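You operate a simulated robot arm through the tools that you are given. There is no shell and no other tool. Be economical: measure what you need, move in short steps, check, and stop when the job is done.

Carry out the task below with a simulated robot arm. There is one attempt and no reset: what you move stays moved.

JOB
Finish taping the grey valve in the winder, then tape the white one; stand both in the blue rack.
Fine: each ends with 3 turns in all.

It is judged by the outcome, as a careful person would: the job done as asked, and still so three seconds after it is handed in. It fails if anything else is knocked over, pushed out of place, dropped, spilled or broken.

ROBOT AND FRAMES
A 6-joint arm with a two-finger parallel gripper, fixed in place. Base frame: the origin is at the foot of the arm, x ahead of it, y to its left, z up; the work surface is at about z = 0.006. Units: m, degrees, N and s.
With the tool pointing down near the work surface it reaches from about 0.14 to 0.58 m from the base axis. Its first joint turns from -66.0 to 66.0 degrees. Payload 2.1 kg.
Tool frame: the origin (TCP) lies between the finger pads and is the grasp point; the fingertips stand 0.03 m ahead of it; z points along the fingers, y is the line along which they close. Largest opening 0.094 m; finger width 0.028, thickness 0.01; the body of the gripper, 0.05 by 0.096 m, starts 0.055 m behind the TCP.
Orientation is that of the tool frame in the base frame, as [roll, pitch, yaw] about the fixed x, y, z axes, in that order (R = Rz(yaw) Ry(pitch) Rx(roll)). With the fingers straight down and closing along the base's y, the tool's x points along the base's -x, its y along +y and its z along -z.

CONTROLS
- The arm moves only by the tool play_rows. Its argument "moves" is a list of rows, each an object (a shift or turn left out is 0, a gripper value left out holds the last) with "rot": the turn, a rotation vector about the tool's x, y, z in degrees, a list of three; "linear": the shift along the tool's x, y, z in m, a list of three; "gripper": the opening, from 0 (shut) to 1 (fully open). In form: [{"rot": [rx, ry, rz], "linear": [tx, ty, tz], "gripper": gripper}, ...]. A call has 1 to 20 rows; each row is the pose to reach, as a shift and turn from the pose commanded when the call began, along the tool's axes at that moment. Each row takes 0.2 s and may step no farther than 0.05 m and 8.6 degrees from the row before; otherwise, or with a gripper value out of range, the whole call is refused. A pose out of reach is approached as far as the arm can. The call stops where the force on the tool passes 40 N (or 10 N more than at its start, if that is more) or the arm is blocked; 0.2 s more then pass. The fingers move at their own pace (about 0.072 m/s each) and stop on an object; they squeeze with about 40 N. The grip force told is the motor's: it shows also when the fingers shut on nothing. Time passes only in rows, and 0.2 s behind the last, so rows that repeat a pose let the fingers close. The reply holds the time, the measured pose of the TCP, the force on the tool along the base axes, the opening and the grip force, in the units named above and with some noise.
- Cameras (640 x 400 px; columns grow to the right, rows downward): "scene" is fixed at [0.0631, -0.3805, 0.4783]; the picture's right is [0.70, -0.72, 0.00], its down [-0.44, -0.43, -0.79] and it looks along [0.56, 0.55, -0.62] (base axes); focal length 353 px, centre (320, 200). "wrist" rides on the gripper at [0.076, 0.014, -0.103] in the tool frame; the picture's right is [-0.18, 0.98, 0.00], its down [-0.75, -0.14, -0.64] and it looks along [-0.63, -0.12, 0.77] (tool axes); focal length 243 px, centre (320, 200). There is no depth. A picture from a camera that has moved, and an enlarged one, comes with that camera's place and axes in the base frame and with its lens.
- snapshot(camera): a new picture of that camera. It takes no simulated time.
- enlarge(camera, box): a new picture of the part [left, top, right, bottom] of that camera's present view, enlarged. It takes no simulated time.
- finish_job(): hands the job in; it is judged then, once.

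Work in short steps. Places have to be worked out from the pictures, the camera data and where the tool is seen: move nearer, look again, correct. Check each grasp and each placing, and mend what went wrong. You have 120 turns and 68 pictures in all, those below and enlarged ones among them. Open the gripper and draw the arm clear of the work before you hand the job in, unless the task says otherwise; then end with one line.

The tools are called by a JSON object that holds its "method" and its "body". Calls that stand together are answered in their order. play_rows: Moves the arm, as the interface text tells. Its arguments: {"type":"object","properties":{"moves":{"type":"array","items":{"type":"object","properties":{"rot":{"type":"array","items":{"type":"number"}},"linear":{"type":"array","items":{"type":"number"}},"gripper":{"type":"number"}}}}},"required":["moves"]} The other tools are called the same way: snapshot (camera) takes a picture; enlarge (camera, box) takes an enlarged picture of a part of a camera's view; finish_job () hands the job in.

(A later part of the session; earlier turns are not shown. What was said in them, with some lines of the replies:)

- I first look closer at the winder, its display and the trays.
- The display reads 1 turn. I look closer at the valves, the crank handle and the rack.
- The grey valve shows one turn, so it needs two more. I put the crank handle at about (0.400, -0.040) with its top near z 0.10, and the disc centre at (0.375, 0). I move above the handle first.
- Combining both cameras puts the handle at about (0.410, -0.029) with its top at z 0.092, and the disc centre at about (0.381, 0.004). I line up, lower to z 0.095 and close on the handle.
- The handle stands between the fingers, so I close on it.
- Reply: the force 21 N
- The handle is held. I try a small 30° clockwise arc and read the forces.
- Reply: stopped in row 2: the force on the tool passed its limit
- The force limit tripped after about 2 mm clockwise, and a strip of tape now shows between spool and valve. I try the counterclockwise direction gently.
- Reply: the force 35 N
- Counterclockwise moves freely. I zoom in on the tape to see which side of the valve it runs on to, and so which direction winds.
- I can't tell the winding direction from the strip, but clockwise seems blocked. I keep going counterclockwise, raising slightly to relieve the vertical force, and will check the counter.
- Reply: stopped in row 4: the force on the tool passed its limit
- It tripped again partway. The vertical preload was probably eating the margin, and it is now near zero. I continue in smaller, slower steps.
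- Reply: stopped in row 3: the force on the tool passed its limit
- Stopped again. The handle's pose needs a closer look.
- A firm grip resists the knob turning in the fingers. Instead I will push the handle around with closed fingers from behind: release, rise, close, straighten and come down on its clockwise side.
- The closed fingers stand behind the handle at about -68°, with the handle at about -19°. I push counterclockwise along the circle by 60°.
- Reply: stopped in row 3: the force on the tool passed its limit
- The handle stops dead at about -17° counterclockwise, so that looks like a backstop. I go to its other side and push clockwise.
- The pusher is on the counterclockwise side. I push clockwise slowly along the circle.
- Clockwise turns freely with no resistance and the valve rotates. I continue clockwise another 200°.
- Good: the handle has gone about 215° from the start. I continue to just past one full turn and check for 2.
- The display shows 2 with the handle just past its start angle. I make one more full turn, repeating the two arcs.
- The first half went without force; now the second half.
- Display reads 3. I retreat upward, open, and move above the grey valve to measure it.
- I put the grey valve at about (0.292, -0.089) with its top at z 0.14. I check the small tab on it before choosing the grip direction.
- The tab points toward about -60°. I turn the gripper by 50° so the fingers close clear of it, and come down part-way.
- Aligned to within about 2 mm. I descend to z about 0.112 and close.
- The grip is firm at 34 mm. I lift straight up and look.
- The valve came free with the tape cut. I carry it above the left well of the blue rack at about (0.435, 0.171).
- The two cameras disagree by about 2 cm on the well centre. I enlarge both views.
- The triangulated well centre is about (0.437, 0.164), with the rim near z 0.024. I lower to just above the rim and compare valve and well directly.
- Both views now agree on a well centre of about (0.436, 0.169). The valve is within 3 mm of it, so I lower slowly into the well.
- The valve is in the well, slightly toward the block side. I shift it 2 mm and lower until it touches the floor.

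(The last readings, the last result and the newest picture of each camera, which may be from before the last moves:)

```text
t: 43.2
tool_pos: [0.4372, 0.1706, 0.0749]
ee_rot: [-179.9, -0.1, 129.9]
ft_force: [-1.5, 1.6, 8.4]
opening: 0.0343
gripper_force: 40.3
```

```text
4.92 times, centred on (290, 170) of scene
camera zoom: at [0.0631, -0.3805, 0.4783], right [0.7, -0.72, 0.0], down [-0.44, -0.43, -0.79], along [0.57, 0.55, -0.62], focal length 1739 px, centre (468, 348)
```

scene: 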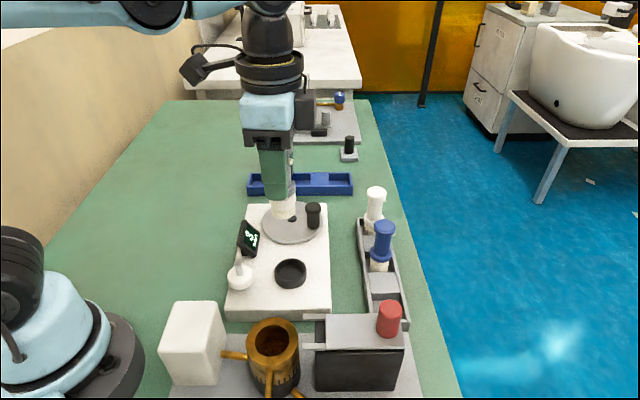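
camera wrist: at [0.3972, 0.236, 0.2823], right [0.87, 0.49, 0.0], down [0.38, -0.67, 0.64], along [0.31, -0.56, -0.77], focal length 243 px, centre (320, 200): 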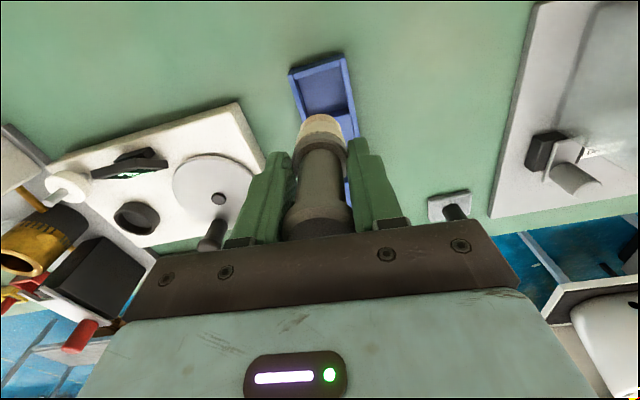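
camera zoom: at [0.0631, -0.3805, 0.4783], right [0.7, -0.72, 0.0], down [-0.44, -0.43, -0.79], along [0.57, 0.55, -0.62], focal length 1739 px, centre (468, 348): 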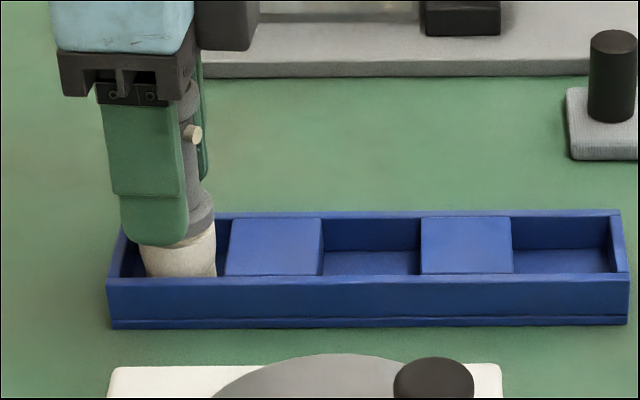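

It rests on the floor (8 N). I release and rise.

{"method": "play_rows", "body": {"moves": [{"linear": [0, 0, -0.001], "gripper": 0.5}, {"linear": [0, 0, -0.001], "gripper": 0.6}, {"linear": [0, 0, -0.001], "gripper": 0.65}, {"linear": [0, 0, -0.04]}, {"linear": [0, 0, -0.08]}, {"linear": [0, 0, -0.12]}, {"linear": [0, 0, -0.16]}, {"linear": [0, 0, -0.16]}]}}

{"method": "snapshot", "body": {"camera": "scene"}}

{"method": "snapshot", "body": {"camera": "wrist"}}

```text
t: 45.0
tool_pos: [0.4357, 0.1674, 0.2335]
ee_rot: [-179.9, -0.1, 129.9]
ft_force: [0.5, 0.5, 0.4]
opening: 0.061
gripper_force: 0.1
```

```text
28 pictures are left
```

scene: 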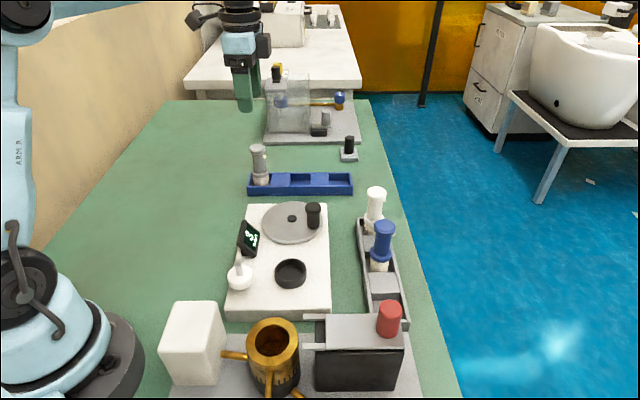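

```text
27 pictures are left
camera wrist: at [0.3976, 0.2349, 0.3375], right [0.87, 0.49, 0.0], down [0.38, -0.67, 0.64], along [0.31, -0.56, -0.77], focal length 243 px, centre (320, 200)
```

wrist: 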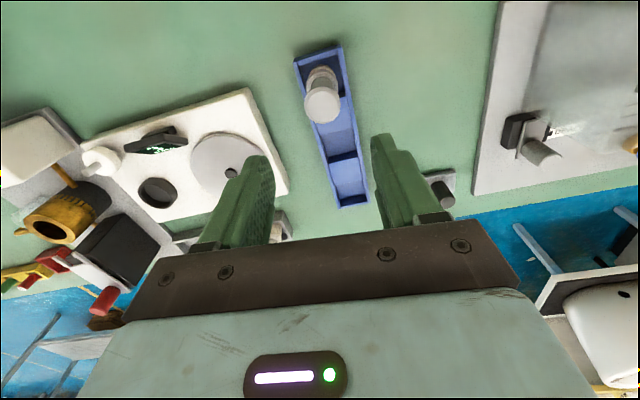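

Grey stands in the rack. I move over the white valve at about (0.474, -0.113) to measure it.

{"method": "play_rows", "body": {"moves": [{"linear": [-0.03, -0.019, 0]}, {"linear": [-0.06, -0.038, 0]}, {"linear": [-0.09, -0.057, 0]}, {"linear": [-0.12, -0.076, 0]}, {"linear": [-0.15, -0.095, 0]}, {"linear": [-0.18, -0.114, 0]}, {"linear": [-0.21, -0.133, 0]}, {"linear": [-0.239, -0.151, 0]}, {"linear": [-0.239, -0.151, 0.03]}, {"linear": [-0.239, -0.151, 0.05]}, {"linear": [-0.239, -0.151, 0.05]}]}}

{"method": "snapshot", "body": {"camera": "wrist"}}

{"method": "enlarge", "body": {"camera": "scene", "box": [330, 120, 430, 260]}}

```text
t: 47.4
tool_pos: [0.4759, -0.1105, 0.1858]
ee_rot: [-179.9, -0.1, 130.1]
ft_force: [-0.2, -0.1, -0.4]
opening: 0.0613
gripper_force: 0.1
```

```text
26 pictures are left
camera wrist: at [0.4367, -0.0424, 0.2888], right [0.87, 0.49, 0.0], down [0.38, -0.67, 0.64], along [0.31, -0.56, -0.77], focal length 243 px, centre (320, 200)
```

wrist: 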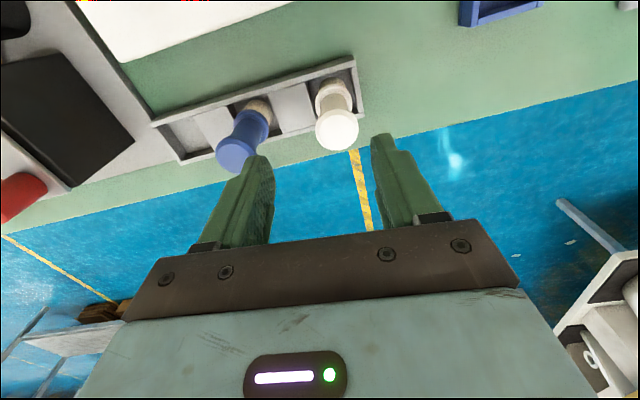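

```text
2.86 times, centred on (380, 190) of scene
camera zoom: at [0.0631, -0.3805, 0.4783], right [0.7, -0.72, 0.0], down [-0.44, -0.43, -0.79], along [0.56, 0.55, -0.62], focal length 1009 px, centre (149, 229)
```

zoom: 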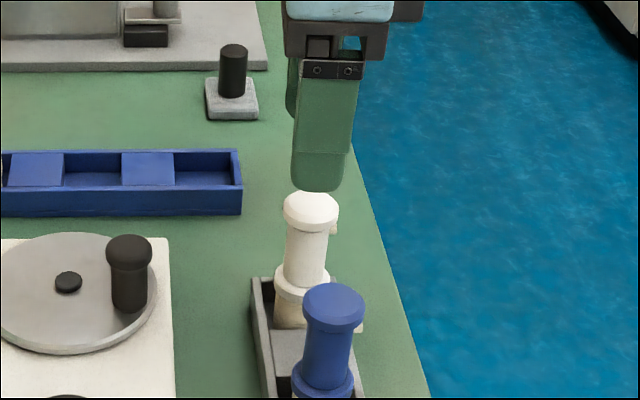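

Both cameras put the white valve at about (0.485, -0.106). I correct the alignment, descend to z about 0.079 and grip.

{"method": "play_rows", "body": {"moves": [{"linear": [-0.0027, 0.0095, 0]}, {"linear": [-0.0027, 0.0095, 0.025]}, {"linear": [-0.0027, 0.0095, 0.05]}, {"linear": [-0.0027, 0.0095, 0.075]}, {"linear": [-0.0027, 0.0095, 0.095]}, {"linear": [-0.0027, 0.0095, 0.107]}, {"linear": [-0.0027, 0.0095, 0.107]}]}}

{"method": "snapshot", "body": {"camera": "wrist"}}

{"method": "enlarge", "body": {"camera": "scene", "box": [330, 120, 430, 260]}}

```text
t: 49.0
tool_pos: [0.4833, -0.1062, 0.0752]
ee_rot: [-179.8, -0.1, 129.9]
ft_force: [0.0, -0.3, 0.1]
opening: 0.061
gripper_force: 0.0
```

```text
24 pictures are left
camera wrist: at [0.4445, -0.0388, 0.1791], right [0.87, 0.49, 0.0], down [0.38, -0.67, 0.64], along [0.31, -0.56, -0.77], focal length 243 px, centre (320, 200)
```

wrist: 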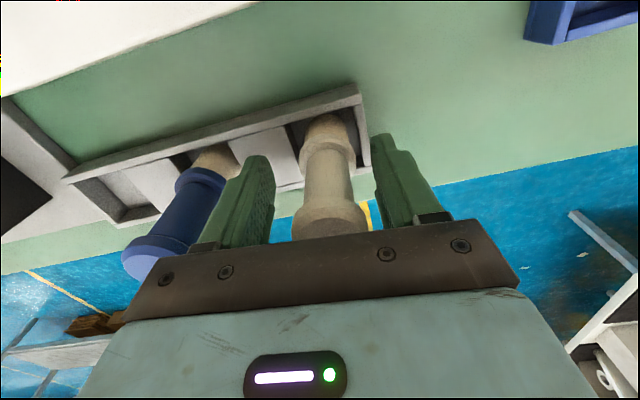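

```text
2.86 times, centred on (380, 190) of scene
camera zoom: at [0.0631, -0.3805, 0.4783], right [0.7, -0.72, 0.0], down [-0.44, -0.43, -0.79], along [0.56, 0.55, -0.62], focal length 1009 px, centre (149, 229)
```

zoom: 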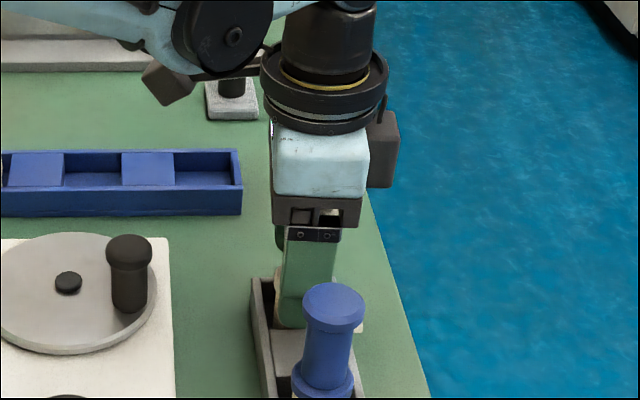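

The valve is between the fingers. I close and lift.

{"method": "play_rows", "body": {"moves": [{"gripper": 0.4}, {"gripper": 0.0}, {"gripper": 0.0}, {"gripper": 0.0}, {"linear": [0, 0, -0.01]}, {"linear": [0, 0, -0.04]}, {"linear": [0, 0, -0.08]}, {"linear": [0, 0, -0.12]}, {"linear": [0, 0, -0.16]}, {"linear": [0, 0, -0.16]}]}}

{"method": "snapshot", "body": {"camera": "scene"}}

```text
t: 51.2
tool_pos: [0.4823, -0.1086, 0.2367]
ee_rot: [-180.0, 0.0, 129.9]
ft_force: [-0.2, 0.0, -2.0]
opening: 0.0345
gripper_force: 40.1
```

```text
22 pictures are left
```

scene: 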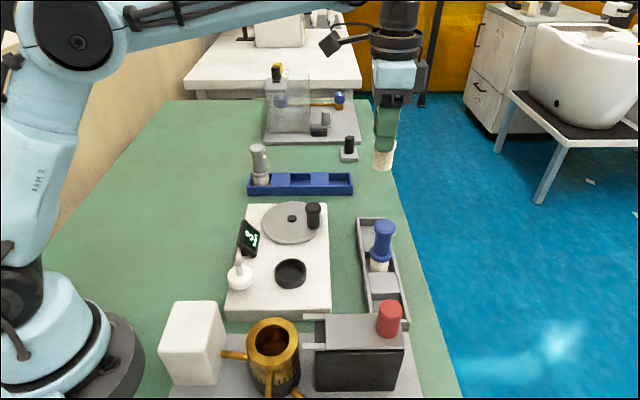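

White is held. I carry it above the winder's cup at about (0.2915, -0.0895).

{"method": "play_rows", "body": {"moves": [{"linear": [0.023, -0.0223, 0]}, {"linear": [0.046, -0.0447, 0]}, {"linear": [0.069, -0.067, 0]}, {"linear": [0.092, -0.0894, 0]}, {"linear": [0.115, -0.1117, 0]}, {"linear": [0.1374, -0.1341, 0]}, {"linear": [0.1374, -0.1341, 0.03]}, {"linear": [0.1374, -0.1341, 0.05]}, {"linear": [0.1374, -0.1341, 0.05]}]}}

{"method": "enlarge", "body": {"camera": "wrist", "box": [240, 50, 400, 150]}}

{"method": "enlarge", "body": {"camera": "scene", "box": [220, 190, 380, 300]}}

```text
t: 53.2
tool_pos: [0.2958, -0.087, 0.1871]
ee_rot: [-179.9, -0.2, 130.0]
ft_force: [-0.4, -0.4, -2.1]
opening: 0.0347
gripper_force: 39.7
```

```text
4.00 times, centred on (320, 100) of wrist
camera zoom: at [0.2568, -0.0196, 0.2916], right [0.87, 0.49, 0.0], down [0.38, -0.67, 0.64], along [0.31, -0.56, -0.77], focal length 970 px, centre (320, 600)
```

zoom: 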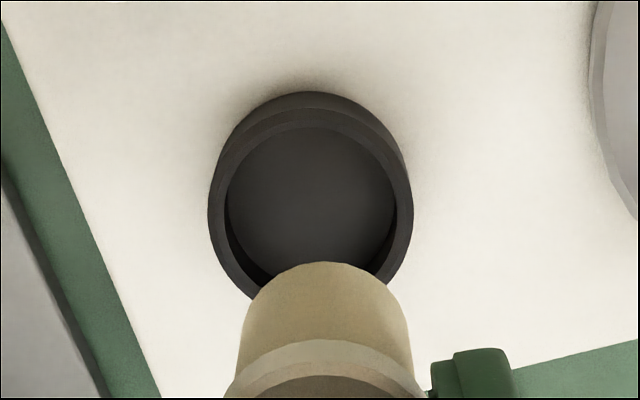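

```text
3.64 times, centred on (300, 245) of scene
camera zoom: at [0.0631, -0.3805, 0.4783], right [0.7, -0.72, 0.0], down [-0.44, -0.43, -0.79], along [0.56, 0.55, -0.62], focal length 1285 px, centre (393, 36)
```

zoom: 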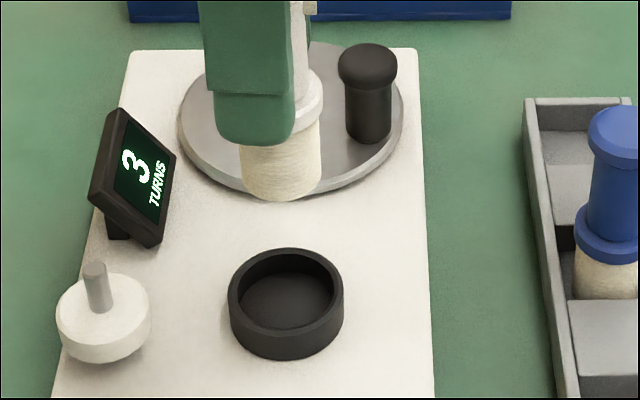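

The cup's centre is at about (0.292, -0.0897) and the valve base is some 5 mm off. I correct and lower to just above the rim.

{"method": "play_rows", "body": {"moves": [{"linear": [0.0022, -0.0042, 0.0]}, {"linear": [0.0022, -0.0042, 0.025]}, {"linear": [0.0022, -0.0042, 0.05]}, {"linear": [0.0022, -0.0042, 0.05]}]}}

{"method": "enlarge", "body": {"camera": "wrist", "box": [240, 50, 400, 150]}}

{"method": "enlarge", "body": {"camera": "scene", "box": [220, 190, 380, 300]}}

```text
t: 54.2
tool_pos: [0.2889, -0.0882, 0.1366]
ee_rot: [-179.9, 0.0, 130.0]
ft_force: [0.7, 0.7, -0.7]
opening: 0.0346
gripper_force: 40.0
```

```text
4.00 times, centred on (320, 100) of wrist
camera zoom: at [0.251, -0.0211, 0.2403], right [0.87, 0.49, 0.0], down [0.38, -0.67, 0.64], along [0.31, -0.56, -0.77], focal length 970 px, centre (320, 600)
```

zoom: 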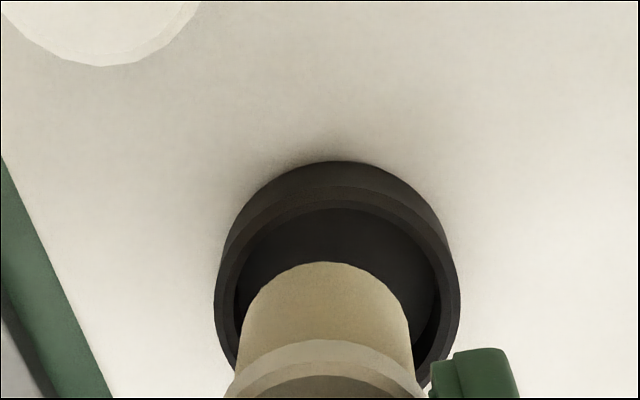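

```text
3.64 times, centred on (300, 245) of scene
camera zoom: at [0.0631, -0.3805, 0.4783], right [0.7, -0.72, 0.0], down [-0.44, -0.43, -0.79], along [0.56, 0.55, -0.62], focal length 1285 px, centre (393, 36)
```

zoom: 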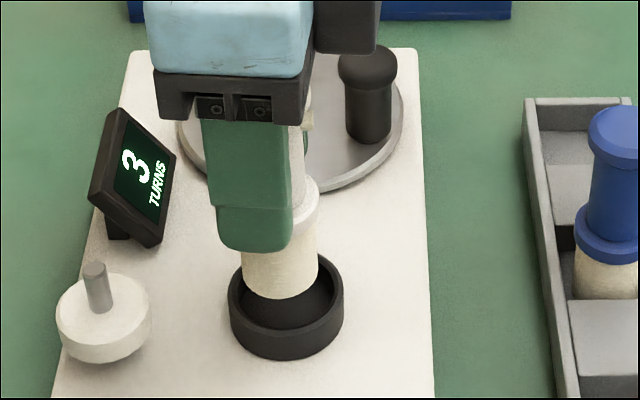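

The valve base is about 3 mm off the cup centre. I correct and lower it in gently.

{"method": "play_rows", "body": {"moves": [{"linear": [0.0007, 0.0026, 0.002]}, {"linear": [0.0007, 0.0026, 0.01]}, {"linear": [0.0007, 0.0026, 0.016]}, {"linear": [0.0007, 0.0026, 0.02]}, {"linear": [0.0007, 0.0026, 0.022]}, {"linear": [0.0007, 0.0026, 0.022]}]}}

```text
t: 55.6
tool_pos: [0.2904, -0.0857, 0.1154]
ee_rot: [-179.9, -0.1, 130.1]
ft_force: [0.0, -0.5, -1.1]
opening: 0.0345
gripper_force: 40.0
```

No contact yet, so I continue down in small steps.

{"method": "play_rows", "body": {"moves": [{"linear": [0, 0, 0.0015]}, {"linear": [0, 0, 0.003]}, {"linear": [0, 0, 0.0045]}, {"linear": [0, 0, 0.0055]}, {"linear": [0, 0, 0.0055]}]}}

{"method": "enlarge", "body": {"camera": "scene", "box": [220, 190, 380, 300]}}

```text
t: 56.8
tool_pos: [0.2898, -0.0873, 0.1102]
ee_rot: [-179.9, -0.1, 130.0]
ft_force: [-0.7, 0.8, -1.4]
opening: 0.0347
gripper_force: 39.4
```

```text
3.64 times, centred on (300, 245) of scene
camera zoom: at [0.0631, -0.3805, 0.4783], right [0.7, -0.72, 0.0], down [-0.44, -0.43, -0.79], along [0.56, 0.55, -0.62], focal length 1285 px, centre (393, 36)
```

zoom: 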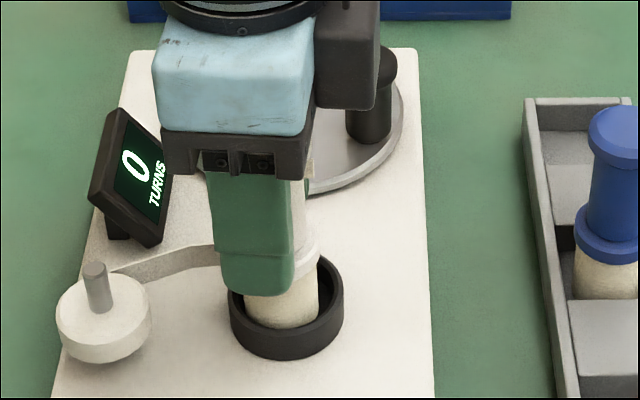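

The display now reads 0 and the tape has attached. I lower the last millimetres to contact, then release.

{"method": "play_rows", "body": {"moves": [{"linear": [0, 0, 0.0015]}, {"linear": [0, 0, 0.003]}, {"linear": [0, 0, 0.003]}]}}

```text
t: 57.6
tool_pos: [0.2897, -0.0882, 0.1074]
ee_rot: [-179.9, -0.1, 129.9]
ft_force: [-0.6, -1.7, 35.0]
opening: 0.0345
gripper_force: 39.7
```

Seated at 35 N contact. I ease off, release, rise, turn the tool back and close the fingers above the crank's counterclockwise side.

{"method": "play_rows", "body": {"moves": [{"linear": [0, 0, -0.0015]}, {"linear": [0, 0, -0.0015], "gripper": 0.5}, {"linear": [0, 0, -0.0015], "gripper": 0.65}, {"linear": [0, 0, -0.0015], "gripper": 0.65}, {"linear": [0, 0, -0.03], "gripper": 0.65}, {"linear": [0, 0, -0.06]}, {"linear": [0, 0, -0.09]}, {"linear": [0, 0, -0.11], "rot": [0, 0, -8.4]}, {"linear": [-0.004, 0.03, -0.11], "rot": [0, 0, -16.8], "gripper": 0.0}, {"linear": [-0.009, 0.065, -0.11], "rot": [0, 0, -25.2]}, {"linear": [-0.014, 0.1, -0.11], "rot": [0, 0, -33.6]}, {"linear": [-0.019, 0.13, -0.11], "rot": [0, 0, -42]}, {"linear": [-0.0221, 0.1577, -0.11], "rot": [0, 0, -50]}, {"linear": [-0.0221, 0.1577, -0.11], "rot": [0, 0, -50]}]}}

{"method": "snapshot", "body": {"camera": "wrist"}}

{"method": "enlarge", "body": {"camera": "scene", "box": [220, 150, 380, 300]}}

```text
t: 60.6
tool_pos: [0.4259, -0.0016, 0.2172]
ee_rot: [180.0, -0.2, -180.0]
ft_force: [0.0, -0.3, 0.3]
opening: 0.0003
gripper_force: 32.4
```

```text
16 pictures are left
camera wrist: at [0.3496, 0.0125, 0.3214], right [0.18, 0.98, 0.0], down [0.76, -0.14, 0.64], along [0.63, -0.12, -0.77], focal length 243 px, centre (320, 200)
```

wrist: 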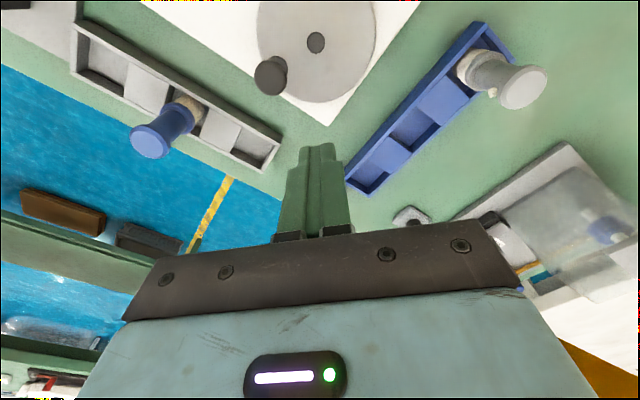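

```text
2.67 times, centred on (300, 225) of scene
camera zoom: at [0.0631, -0.3805, 0.4783], right [0.7, -0.72, 0.0], down [-0.44, -0.43, -0.79], along [0.56, 0.55, -0.62], focal length 942 px, centre (373, 133)
```

zoom: 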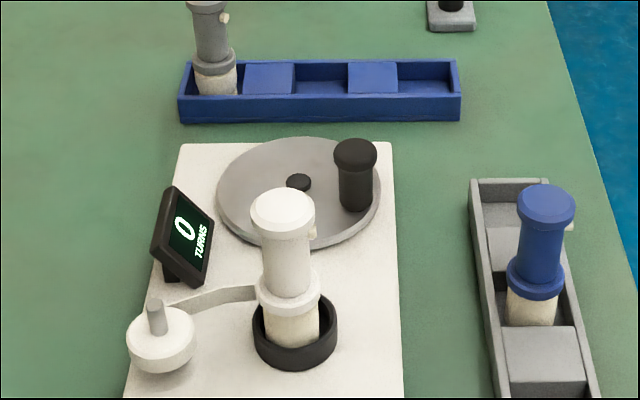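

White is seated at 0 turns and the handle is at about -63°. I descend behind it and start winding clockwise.

{"method": "play_rows", "body": {"moves": [{"linear": [0, 0, 0.035]}, {"linear": [0, 0, 0.07]}, {"linear": [0, 0, 0.1]}, {"linear": [0, 0, 0.125]}, {"linear": [0.0028, -0.0089, 0.125]}, {"linear": [0.0068, -0.0173, 0.125]}, {"linear": [0.0124, -0.0247, 0.125]}, {"linear": [0.0194, -0.0309, 0.125]}, {"linear": [0.0275, -0.0354, 0.125]}, {"linear": [0.0364, -0.0381, 0.125]}, {"linear": [0.0457, -0.0389, 0.125]}, {"linear": [0.0549, -0.0378, 0.125]}, {"linear": [0.0637, -0.0347, 0.125]}, {"linear": [0.0717, -0.0299, 0.125]}, {"linear": [0.0785, -0.0236, 0.125]}, {"linear": [0.0838, -0.016, 0.125]}, {"linear": [0.0875, -0.0074, 0.125]}, {"linear": [0.0892, 0.0017, 0.125]}, {"linear": [0.0891, 0.011, 0.125]}, {"linear": [0.087, 0.0201, 0.125]}]}}

{"method": "enlarge", "body": {"camera": "scene", "box": [220, 150, 380, 300]}}

```text
t: 64.8
tool_pos: [0.3372, 0.016, 0.0937]
ee_rot: [-180.0, -0.2, -180.0]
ft_force: [-0.2, -1.2, -0.4]
opening: 0.0003
gripper_force: 33.4
```

```text
2.67 times, centred on (300, 225) of scene
camera zoom: at [0.0631, -0.3805, 0.4783], right [0.7, -0.72, 0.0], down [-0.44, -0.43, -0.79], along [0.56, 0.55, -0.62], focal length 942 px, centre (373, 133)
```

zoom: 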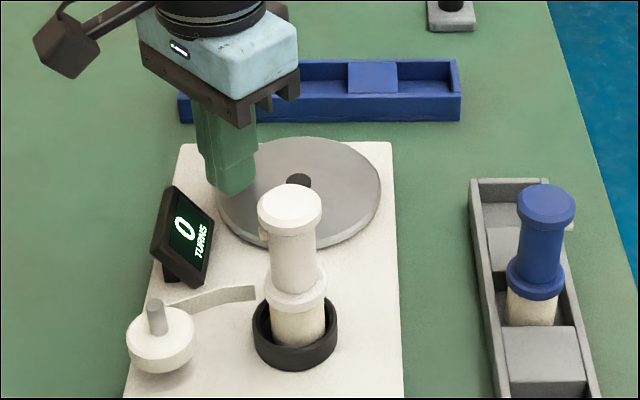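

No resistance and the valve is turning. I continue 240° more.

{"method": "play_rows", "body": {"moves": [{"linear": [-0.004, 0.0084, 0]}, {"linear": [-0.0096, 0.0158, 0]}, {"linear": [-0.0166, 0.022, 0]}, {"linear": [-0.0247, 0.0265, 0]}, {"linear": [-0.0336, 0.0292, 0]}, {"linear": [-0.0429, 0.03, 0]}, {"linear": [-0.0521, 0.0289, 0]}, {"linear": [-0.0609, 0.0258, 0]}, {"linear": [-0.0689, 0.021, 0]}, {"linear": [-0.0757, 0.0147, 0]}, {"linear": [-0.081, 0.0071, 0]}, {"linear": [-0.0847, -0.0015, 0]}, {"linear": [-0.0864, -0.0106, 0]}, {"linear": [-0.0863, -0.0199, 0]}, {"linear": [-0.0842, -0.029, 0]}, {"linear": [-0.0802, -0.0374, 0]}, {"linear": [-0.0746, -0.0448, 0]}, {"linear": [-0.0676, -0.051, 0]}, {"linear": [-0.0595, -0.0555, 0]}, {"linear": [-0.0506, -0.0582, 0]}]}}

{"method": "enlarge", "body": {"camera": "scene", "box": [220, 150, 380, 300]}}

```text
t: 69.0
tool_pos: [0.3869, -0.0391, 0.092]
ee_rot: [-180.0, -0.3, -180.0]
ft_force: [0.2, 0.9, 1.1]
opening: 0.0
gripper_force: 33.2
```

```text
2.67 times, centred on (300, 225) of scene
camera zoom: at [0.0631, -0.3805, 0.4783], right [0.7, -0.72, 0.0], down [-0.44, -0.43, -0.79], along [0.56, 0.55, -0.62], focal length 942 px, centre (373, 133)
```

zoom: 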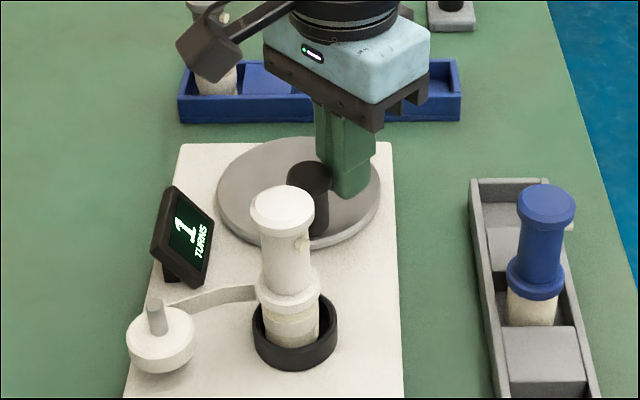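

One turn done, with the handle about 50° past. I continue another 240°.

{"method": "play_rows", "body": {"moves": [{"linear": [0.0093, -0.0008, 0]}, {"linear": [0.0185, 0.0003, 0]}, {"linear": [0.0273, 0.0034, 0]}, {"linear": [0.0353, 0.0082, 0]}, {"linear": [0.0421, 0.0145, 0]}, {"linear": [0.0474, 0.0221, 0]}, {"linear": [0.0511, 0.0307, 0]}, {"linear": [0.0528, 0.0398, 0]}, {"linear": [0.0527, 0.0491, 0]}, {"linear": [0.0506, 0.0582, 0]}, {"linear": [0.0466, 0.0666, 0]}, {"linear": [0.041, 0.074, 0]}, {"linear": [0.034, 0.0802, 0]}, {"linear": [0.0259, 0.0847, 0]}, {"linear": [0.017, 0.0874, 0]}, {"linear": [0.0077, 0.0882, 0]}, {"linear": [-0.0015, 0.0871, 0]}, {"linear": [-0.0103, 0.084, 0]}, {"linear": [-0.0183, 0.0792, 0]}, {"linear": [-0.0251, 0.0729, 0]}]}}

```text
t: 73.2
tool_pos: [0.4133, 0.0298, 0.0934]
ee_rot: [-179.9, -0.2, 180.0]
ft_force: [0.2, 0.6, -0.8]
opening: 0.0
gripper_force: 33.2
```

All smooth; the next 240°.

{"method": "play_rows", "body": {"moves": [{"linear": [-0.0053, -0.0076, 0]}, {"linear": [-0.009, -0.0162, 0]}, {"linear": [-0.0107, -0.0253, 0]}, {"linear": [-0.0106, -0.0346, 0]}, {"linear": [-0.0085, -0.0437, 0]}, {"linear": [-0.0045, -0.0521, 0]}, {"linear": [0.0011, -0.0595, 0]}, {"linear": [0.0081, -0.0657, 0]}, {"linear": [0.0162, -0.0702, 0]}, {"linear": [0.0251, -0.0729, 0]}, {"linear": [0.0344, -0.0737, 0]}, {"linear": [0.0436, -0.0726, 0]}, {"linear": [0.0524, -0.0695, 0]}, {"linear": [0.0604, -0.0647, 0]}, {"linear": [0.0672, -0.0584, 0]}, {"linear": [0.0725, -0.0508, 0]}, {"linear": [0.0762, -0.0422, 0]}, {"linear": [0.0779, -0.0331, 0]}, {"linear": [0.0778, -0.0238, 0]}, {"linear": [0.0757, -0.0147, 0]}]}}

{"method": "enlarge", "body": {"camera": "scene", "box": [220, 150, 380, 300]}}

```text
t: 77.4
tool_pos: [0.3368, 0.0193, 0.0912]
ee_rot: [-180.0, -0.3, 179.9]
ft_force: [-0.5, -0.8, 0.3]
opening: 0.0
gripper_force: 33.0
```

```text
2.67 times, centred on (300, 225) of scene
camera zoom: at [0.0631, -0.3805, 0.4783], right [0.7, -0.72, 0.0], down [-0.44, -0.43, -0.79], along [0.56, 0.55, -0.62], focal length 942 px, centre (373, 133)
```

zoom: 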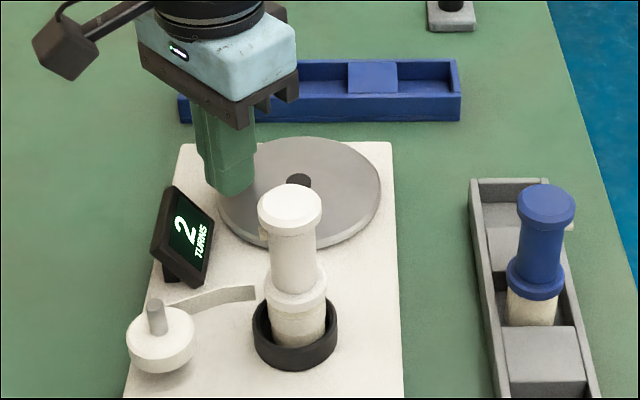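

Display 2. The final arc takes the handle to just past the third turn.

{"method": "play_rows", "body": {"moves": [{"linear": [-0.004, 0.0084, 0]}, {"linear": [-0.0096, 0.0158, 0]}, {"linear": [-0.0166, 0.022, 0]}, {"linear": [-0.0247, 0.0265, 0]}, {"linear": [-0.0336, 0.0292, 0]}, {"linear": [-0.0429, 0.03, 0]}, {"linear": [-0.0521, 0.0289, 0]}, {"linear": [-0.0609, 0.0258, 0]}, {"linear": [-0.0689, 0.021, 0]}, {"linear": [-0.0757, 0.0147, 0]}, {"linear": [-0.081, 0.0071, 0]}, {"linear": [-0.0847, -0.0015, 0]}, {"linear": [-0.0864, -0.0106, 0]}, {"linear": [-0.0863, -0.0199, 0]}, {"linear": [-0.0842, -0.029, 0]}, {"linear": [-0.0802, -0.0374, 0]}, {"linear": [-0.0746, -0.0448, 0]}, {"linear": [-0.0746, -0.0448, 0]}]}}

{"method": "enlarge", "body": {"camera": "scene", "box": [220, 150, 380, 300]}}

```text
t: 81.2
tool_pos: [0.4111, -0.029, 0.0941]
ee_rot: [-180.0, -0.2, -180.0]
ft_force: [-0.2, -0.7, 0.9]
opening: 0.0
gripper_force: 33.1
```

```text
2.67 times, centred on (300, 225) of scene
camera zoom: at [0.0631, -0.3805, 0.4783], right [0.7, -0.72, 0.0], down [-0.44, -0.43, -0.79], along [0.56, 0.55, -0.62], focal length 942 px, centre (373, 133)
```

zoom: 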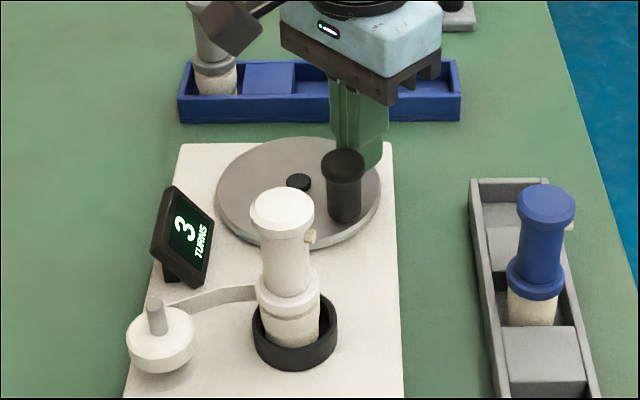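

White is at 3. I back off, rise, and return above the white valve with the 50° turn and open fingers.

{"method": "play_rows", "body": {"moves": [{"linear": [-0.003, 0.004, 0]}, {"linear": [-0.003, 0.004, -0.04]}, {"linear": [-0.003, 0.004, -0.08]}, {"linear": [0, 0, -0.12], "gripper": 0.65}, {"linear": [0.03, -0.015, -0.12], "rot": [0, 0, 8.4]}, {"linear": [0.06, -0.029, -0.12], "rot": [0, 0, 16.8]}, {"linear": [0.09, -0.044, -0.12], "rot": [0, 0, 25.2]}, {"linear": [0.1214, -0.0585, -0.12], "rot": [0, 0, 33.6]}, {"linear": [0.1214, -0.0585, -0.12], "rot": [0, 0, 42]}, {"linear": [0.1214, -0.0585, -0.1], "rot": [0, 0, 50]}, {"linear": [0.1214, -0.0585, -0.09], "rot": [0, 0, 50]}, {"linear": [0.1214, -0.0585, -0.09], "rot": [0, 0, 50]}]}}

{"method": "snapshot", "body": {"camera": "wrist"}}

```text
t: 83.8
tool_pos: [0.2899, -0.0853, 0.1802]
ee_rot: [-179.9, -0.1, 130.0]
ft_force: [0.6, 0.2, 0.7]
opening: 0.0611
gripper_force: 0.1
```

```text
10 pictures are left
camera wrist: at [0.2519, -0.018, 0.2836], right [0.87, 0.49, 0.0], down [0.38, -0.67, 0.64], along [0.31, -0.56, -0.77], focal length 243 px, centre (320, 200)
```

wrist: 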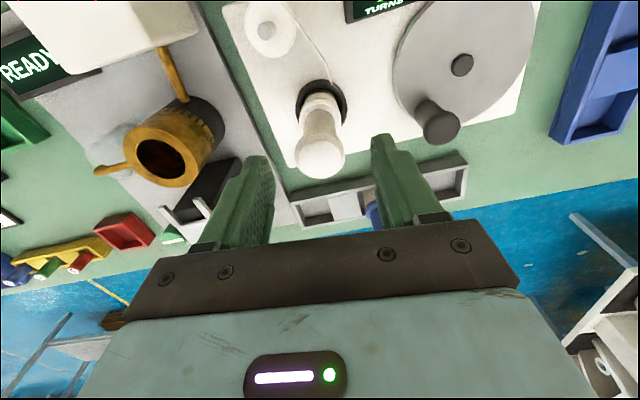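

The valve's top is at about (0.291, -0.0885). I correct 3 mm, descend, grip and lift.

{"method": "play_rows", "body": {"moves": [{"linear": [-0.003, -0.001, 0.025]}, {"linear": [-0.003, -0.001, 0.05]}, {"linear": [-0.003, -0.001, 0.071]}, {"linear": [-0.003, -0.001, 0.071]}, {"linear": [-0.003, -0.001, 0.071], "gripper": 0.4}, {"linear": [-0.003, -0.001, 0.071], "gripper": 0.0}, {"linear": [-0.003, -0.001, 0.071], "gripper": 0.0}, {"linear": [-0.003, -0.001, 0.071], "gripper": 0.0}]}}

```text
t: 85.6
tool_pos: [0.2933, -0.0893, 0.1102]
ee_rot: [-179.9, -0.1, 130.0]
ft_force: [-0.6, 0.8, 0.2]
opening: 0.0343
gripper_force: 40.3
```

Gripped. I lift and carry it to above the middle well, about (0.496, 0.107).

{"method": "play_rows", "body": {"moves": [{"linear": [0, 0, -0.01]}, {"linear": [0, 0, -0.04]}, {"linear": [0, 0, -0.08]}, {"linear": [0, 0, -0.12]}, {"linear": [0.0025, 0.035, -0.13]}, {"linear": [0.005, 0.07, -0.13]}, {"linear": [0.0074, 0.105, -0.13]}, {"linear": [0.01, 0.14, -0.13]}, {"linear": [0.012, 0.175, -0.13]}, {"linear": [0.015, 0.21, -0.13]}, {"linear": [0.017, 0.245, -0.13]}, {"linear": [0.0196, 0.2815, -0.13]}, {"linear": [0.0196, 0.2815, -0.1]}, {"linear": [0.0196, 0.2815, -0.06]}, {"linear": [0.0196, 0.2815, -0.03]}, {"linear": [0.0196, 0.2815, -0.02]}, {"linear": [0.0196, 0.2815, -0.02]}]}}

{"method": "enlarge", "body": {"camera": "scene", "box": [225, 130, 375, 230]}}

{"method": "enlarge", "body": {"camera": "wrist", "box": [240, 40, 400, 140]}}

```text
t: 89.2
tool_pos: [0.4958, 0.1063, 0.1304]
ee_rot: [-179.8, 0.0, 130.0]
ft_force: [-0.5, 0.4, -1.2]
opening: 0.0343
gripper_force: 40.3
```

```text
4.00 times, centred on (300, 180) of scene
camera zoom: at [0.0631, -0.3805, 0.4783], right [0.7, -0.72, 0.0], down [-0.44, -0.43, -0.79], along [0.56, 0.55, -0.62], focal length 1413 px, centre (400, 280)
```

zoom: 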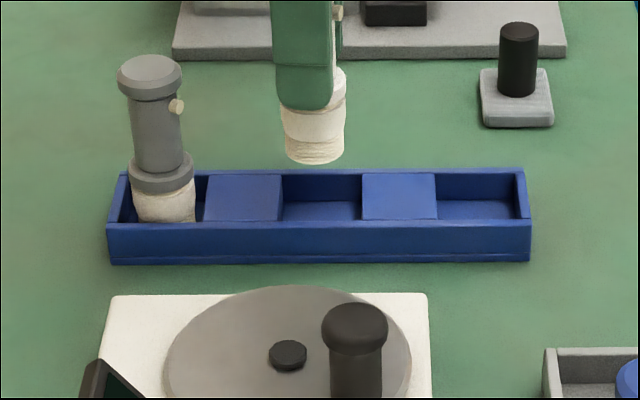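

```text
4.00 times, centred on (320, 90) of wrist
camera zoom: at [0.4586, 0.1743, 0.2333], right [0.87, 0.49, 0.0], down [0.38, -0.67, 0.64], along [0.31, -0.56, -0.77], focal length 970 px, centre (320, 640)
```

zoom: 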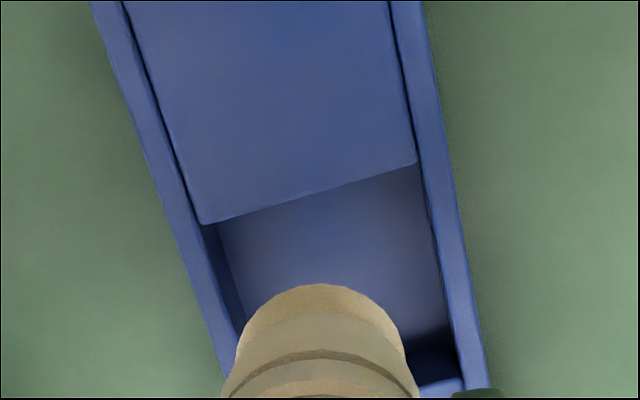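

The valve sits roughly over the middle well. I nudge it by 1.5 mm and 2.5 mm, then lower it in.

{"method": "play_rows", "body": {"moves": [{"linear": [-0.0015, 0.0025, 0.005]}, {"linear": [-0.0015, 0.0025, 0.015]}, {"linear": [-0.0015, 0.0025, 0.025]}, {"linear": [-0.0015, 0.0025, 0.035]}, {"linear": [-0.0015, 0.0025, 0.042]}, {"linear": [-0.0015, 0.0025, 0.042]}]}}

{"method": "enlarge", "body": {"camera": "scene", "box": [225, 130, 375, 230]}}

```text
t: 90.6
tool_pos: [0.4987, 0.1087, 0.0881]
ee_rot: [-179.8, -0.1, 130.0]
ft_force: [-0.1, -0.5, -0.1]
opening: 0.0343
gripper_force: 39.8
```

```text
4.00 times, centred on (300, 180) of scene
camera zoom: at [0.0631, -0.3805, 0.4783], right [0.7, -0.72, 0.0], down [-0.44, -0.43, -0.79], along [0.56, 0.55, -0.62], focal length 1413 px, centre (400, 280)
```

zoom: 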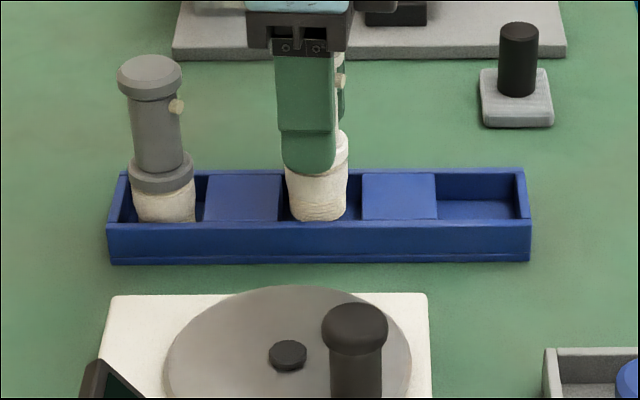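

It is inside the well. I lower in small steps to contact.

{"method": "play_rows", "body": {"moves": [{"linear": [-0.001, 0, 0.003]}, {"linear": [-0.001, 0, 0.006]}, {"linear": [-0.001, 0, 0.008]}, {"linear": [-0.001, 0, 0.0095]}, {"linear": [-0.001, 0, 0.011]}, {"linear": [-0.001, 0, 0.011]}]}}

```text
t: 92.0
tool_pos: [0.4988, 0.1067, 0.0773]
ee_rot: [-179.9, -0.1, 130.0]
ft_force: [0.0, 0.2, -1.6]
opening: 0.0339
gripper_force: 39.8
```

{"method": "play_rows", "body": {"moves": [{"linear": [0, 0, 0.001]}, {"linear": [0, 0, 0.002]}, {"linear": [0, 0, 0.003]}, {"linear": [0, 0, 0.003]}]}}

```text
t: 93.0
tool_pos: [0.499, 0.106, 0.0754]
ee_rot: [180.0, -0.1, 130.0]
ft_force: [3.1, 1.6, 21.5]
opening: 0.034
gripper_force: 40.1
```

Contact at 21 N. I ease off, release and rise clear.

{"method": "play_rows", "body": {"moves": [{"linear": [0, 0, -0.001]}, {"linear": [0, 0, -0.001], "gripper": 0.5}, {"linear": [0, 0, -0.001], "gripper": 0.65}, {"linear": [0, 0, -0.001], "gripper": 0.65}, {"linear": [0, 0, -0.03]}, {"linear": [0, 0, -0.07]}, {"linear": [0, 0, -0.11]}, {"linear": [0, 0, -0.15]}, {"linear": [0, 0, -0.19]}, {"linear": [0, 0, -0.19]}]}}

{"method": "snapshot", "body": {"camera": "scene"}}

{"method": "enlarge", "body": {"camera": "scene", "box": [225, 130, 375, 230]}}

```text
t: 95.2
tool_pos: [0.4995, 0.1055, 0.2645]
ee_rot: [-180.0, -0.1, 130.0]
ft_force: [-0.7, -0.4, 0.7]
opening: 0.0613
gripper_force: 0.1
```

```text
6 pictures are left
```

scene: 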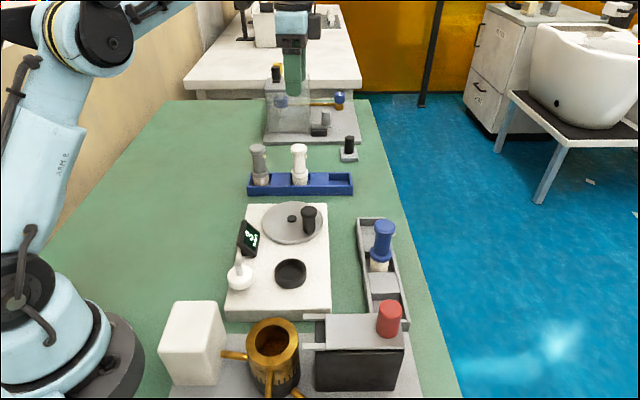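

```text
4.00 times, centred on (300, 180) of scene
camera zoom: at [0.0631, -0.3805, 0.4783], right [0.7, -0.72, 0.0], down [-0.44, -0.43, -0.79], along [0.56, 0.55, -0.62], focal length 1413 px, centre (400, 280)
```

zoom: 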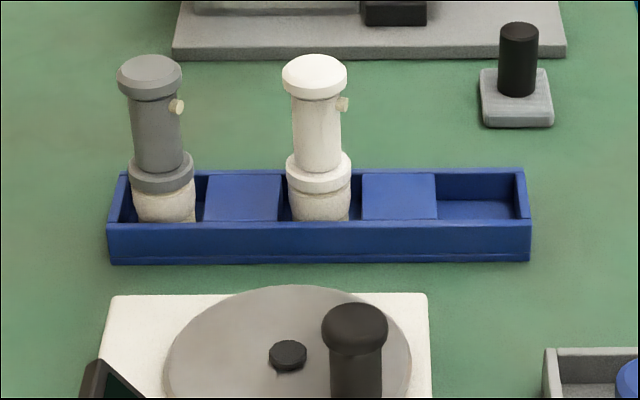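

Both valves stand upright in the blue rack, everything else is in place, and the arm is open and clear. I hand the job in.

{"method": "finish_job", "body": {}}

```text
The job is handed in.
```

Both valves were wound until the winder showed 3 turns, grey from 1 and white from 0, and both now stand upright in the blue rack.
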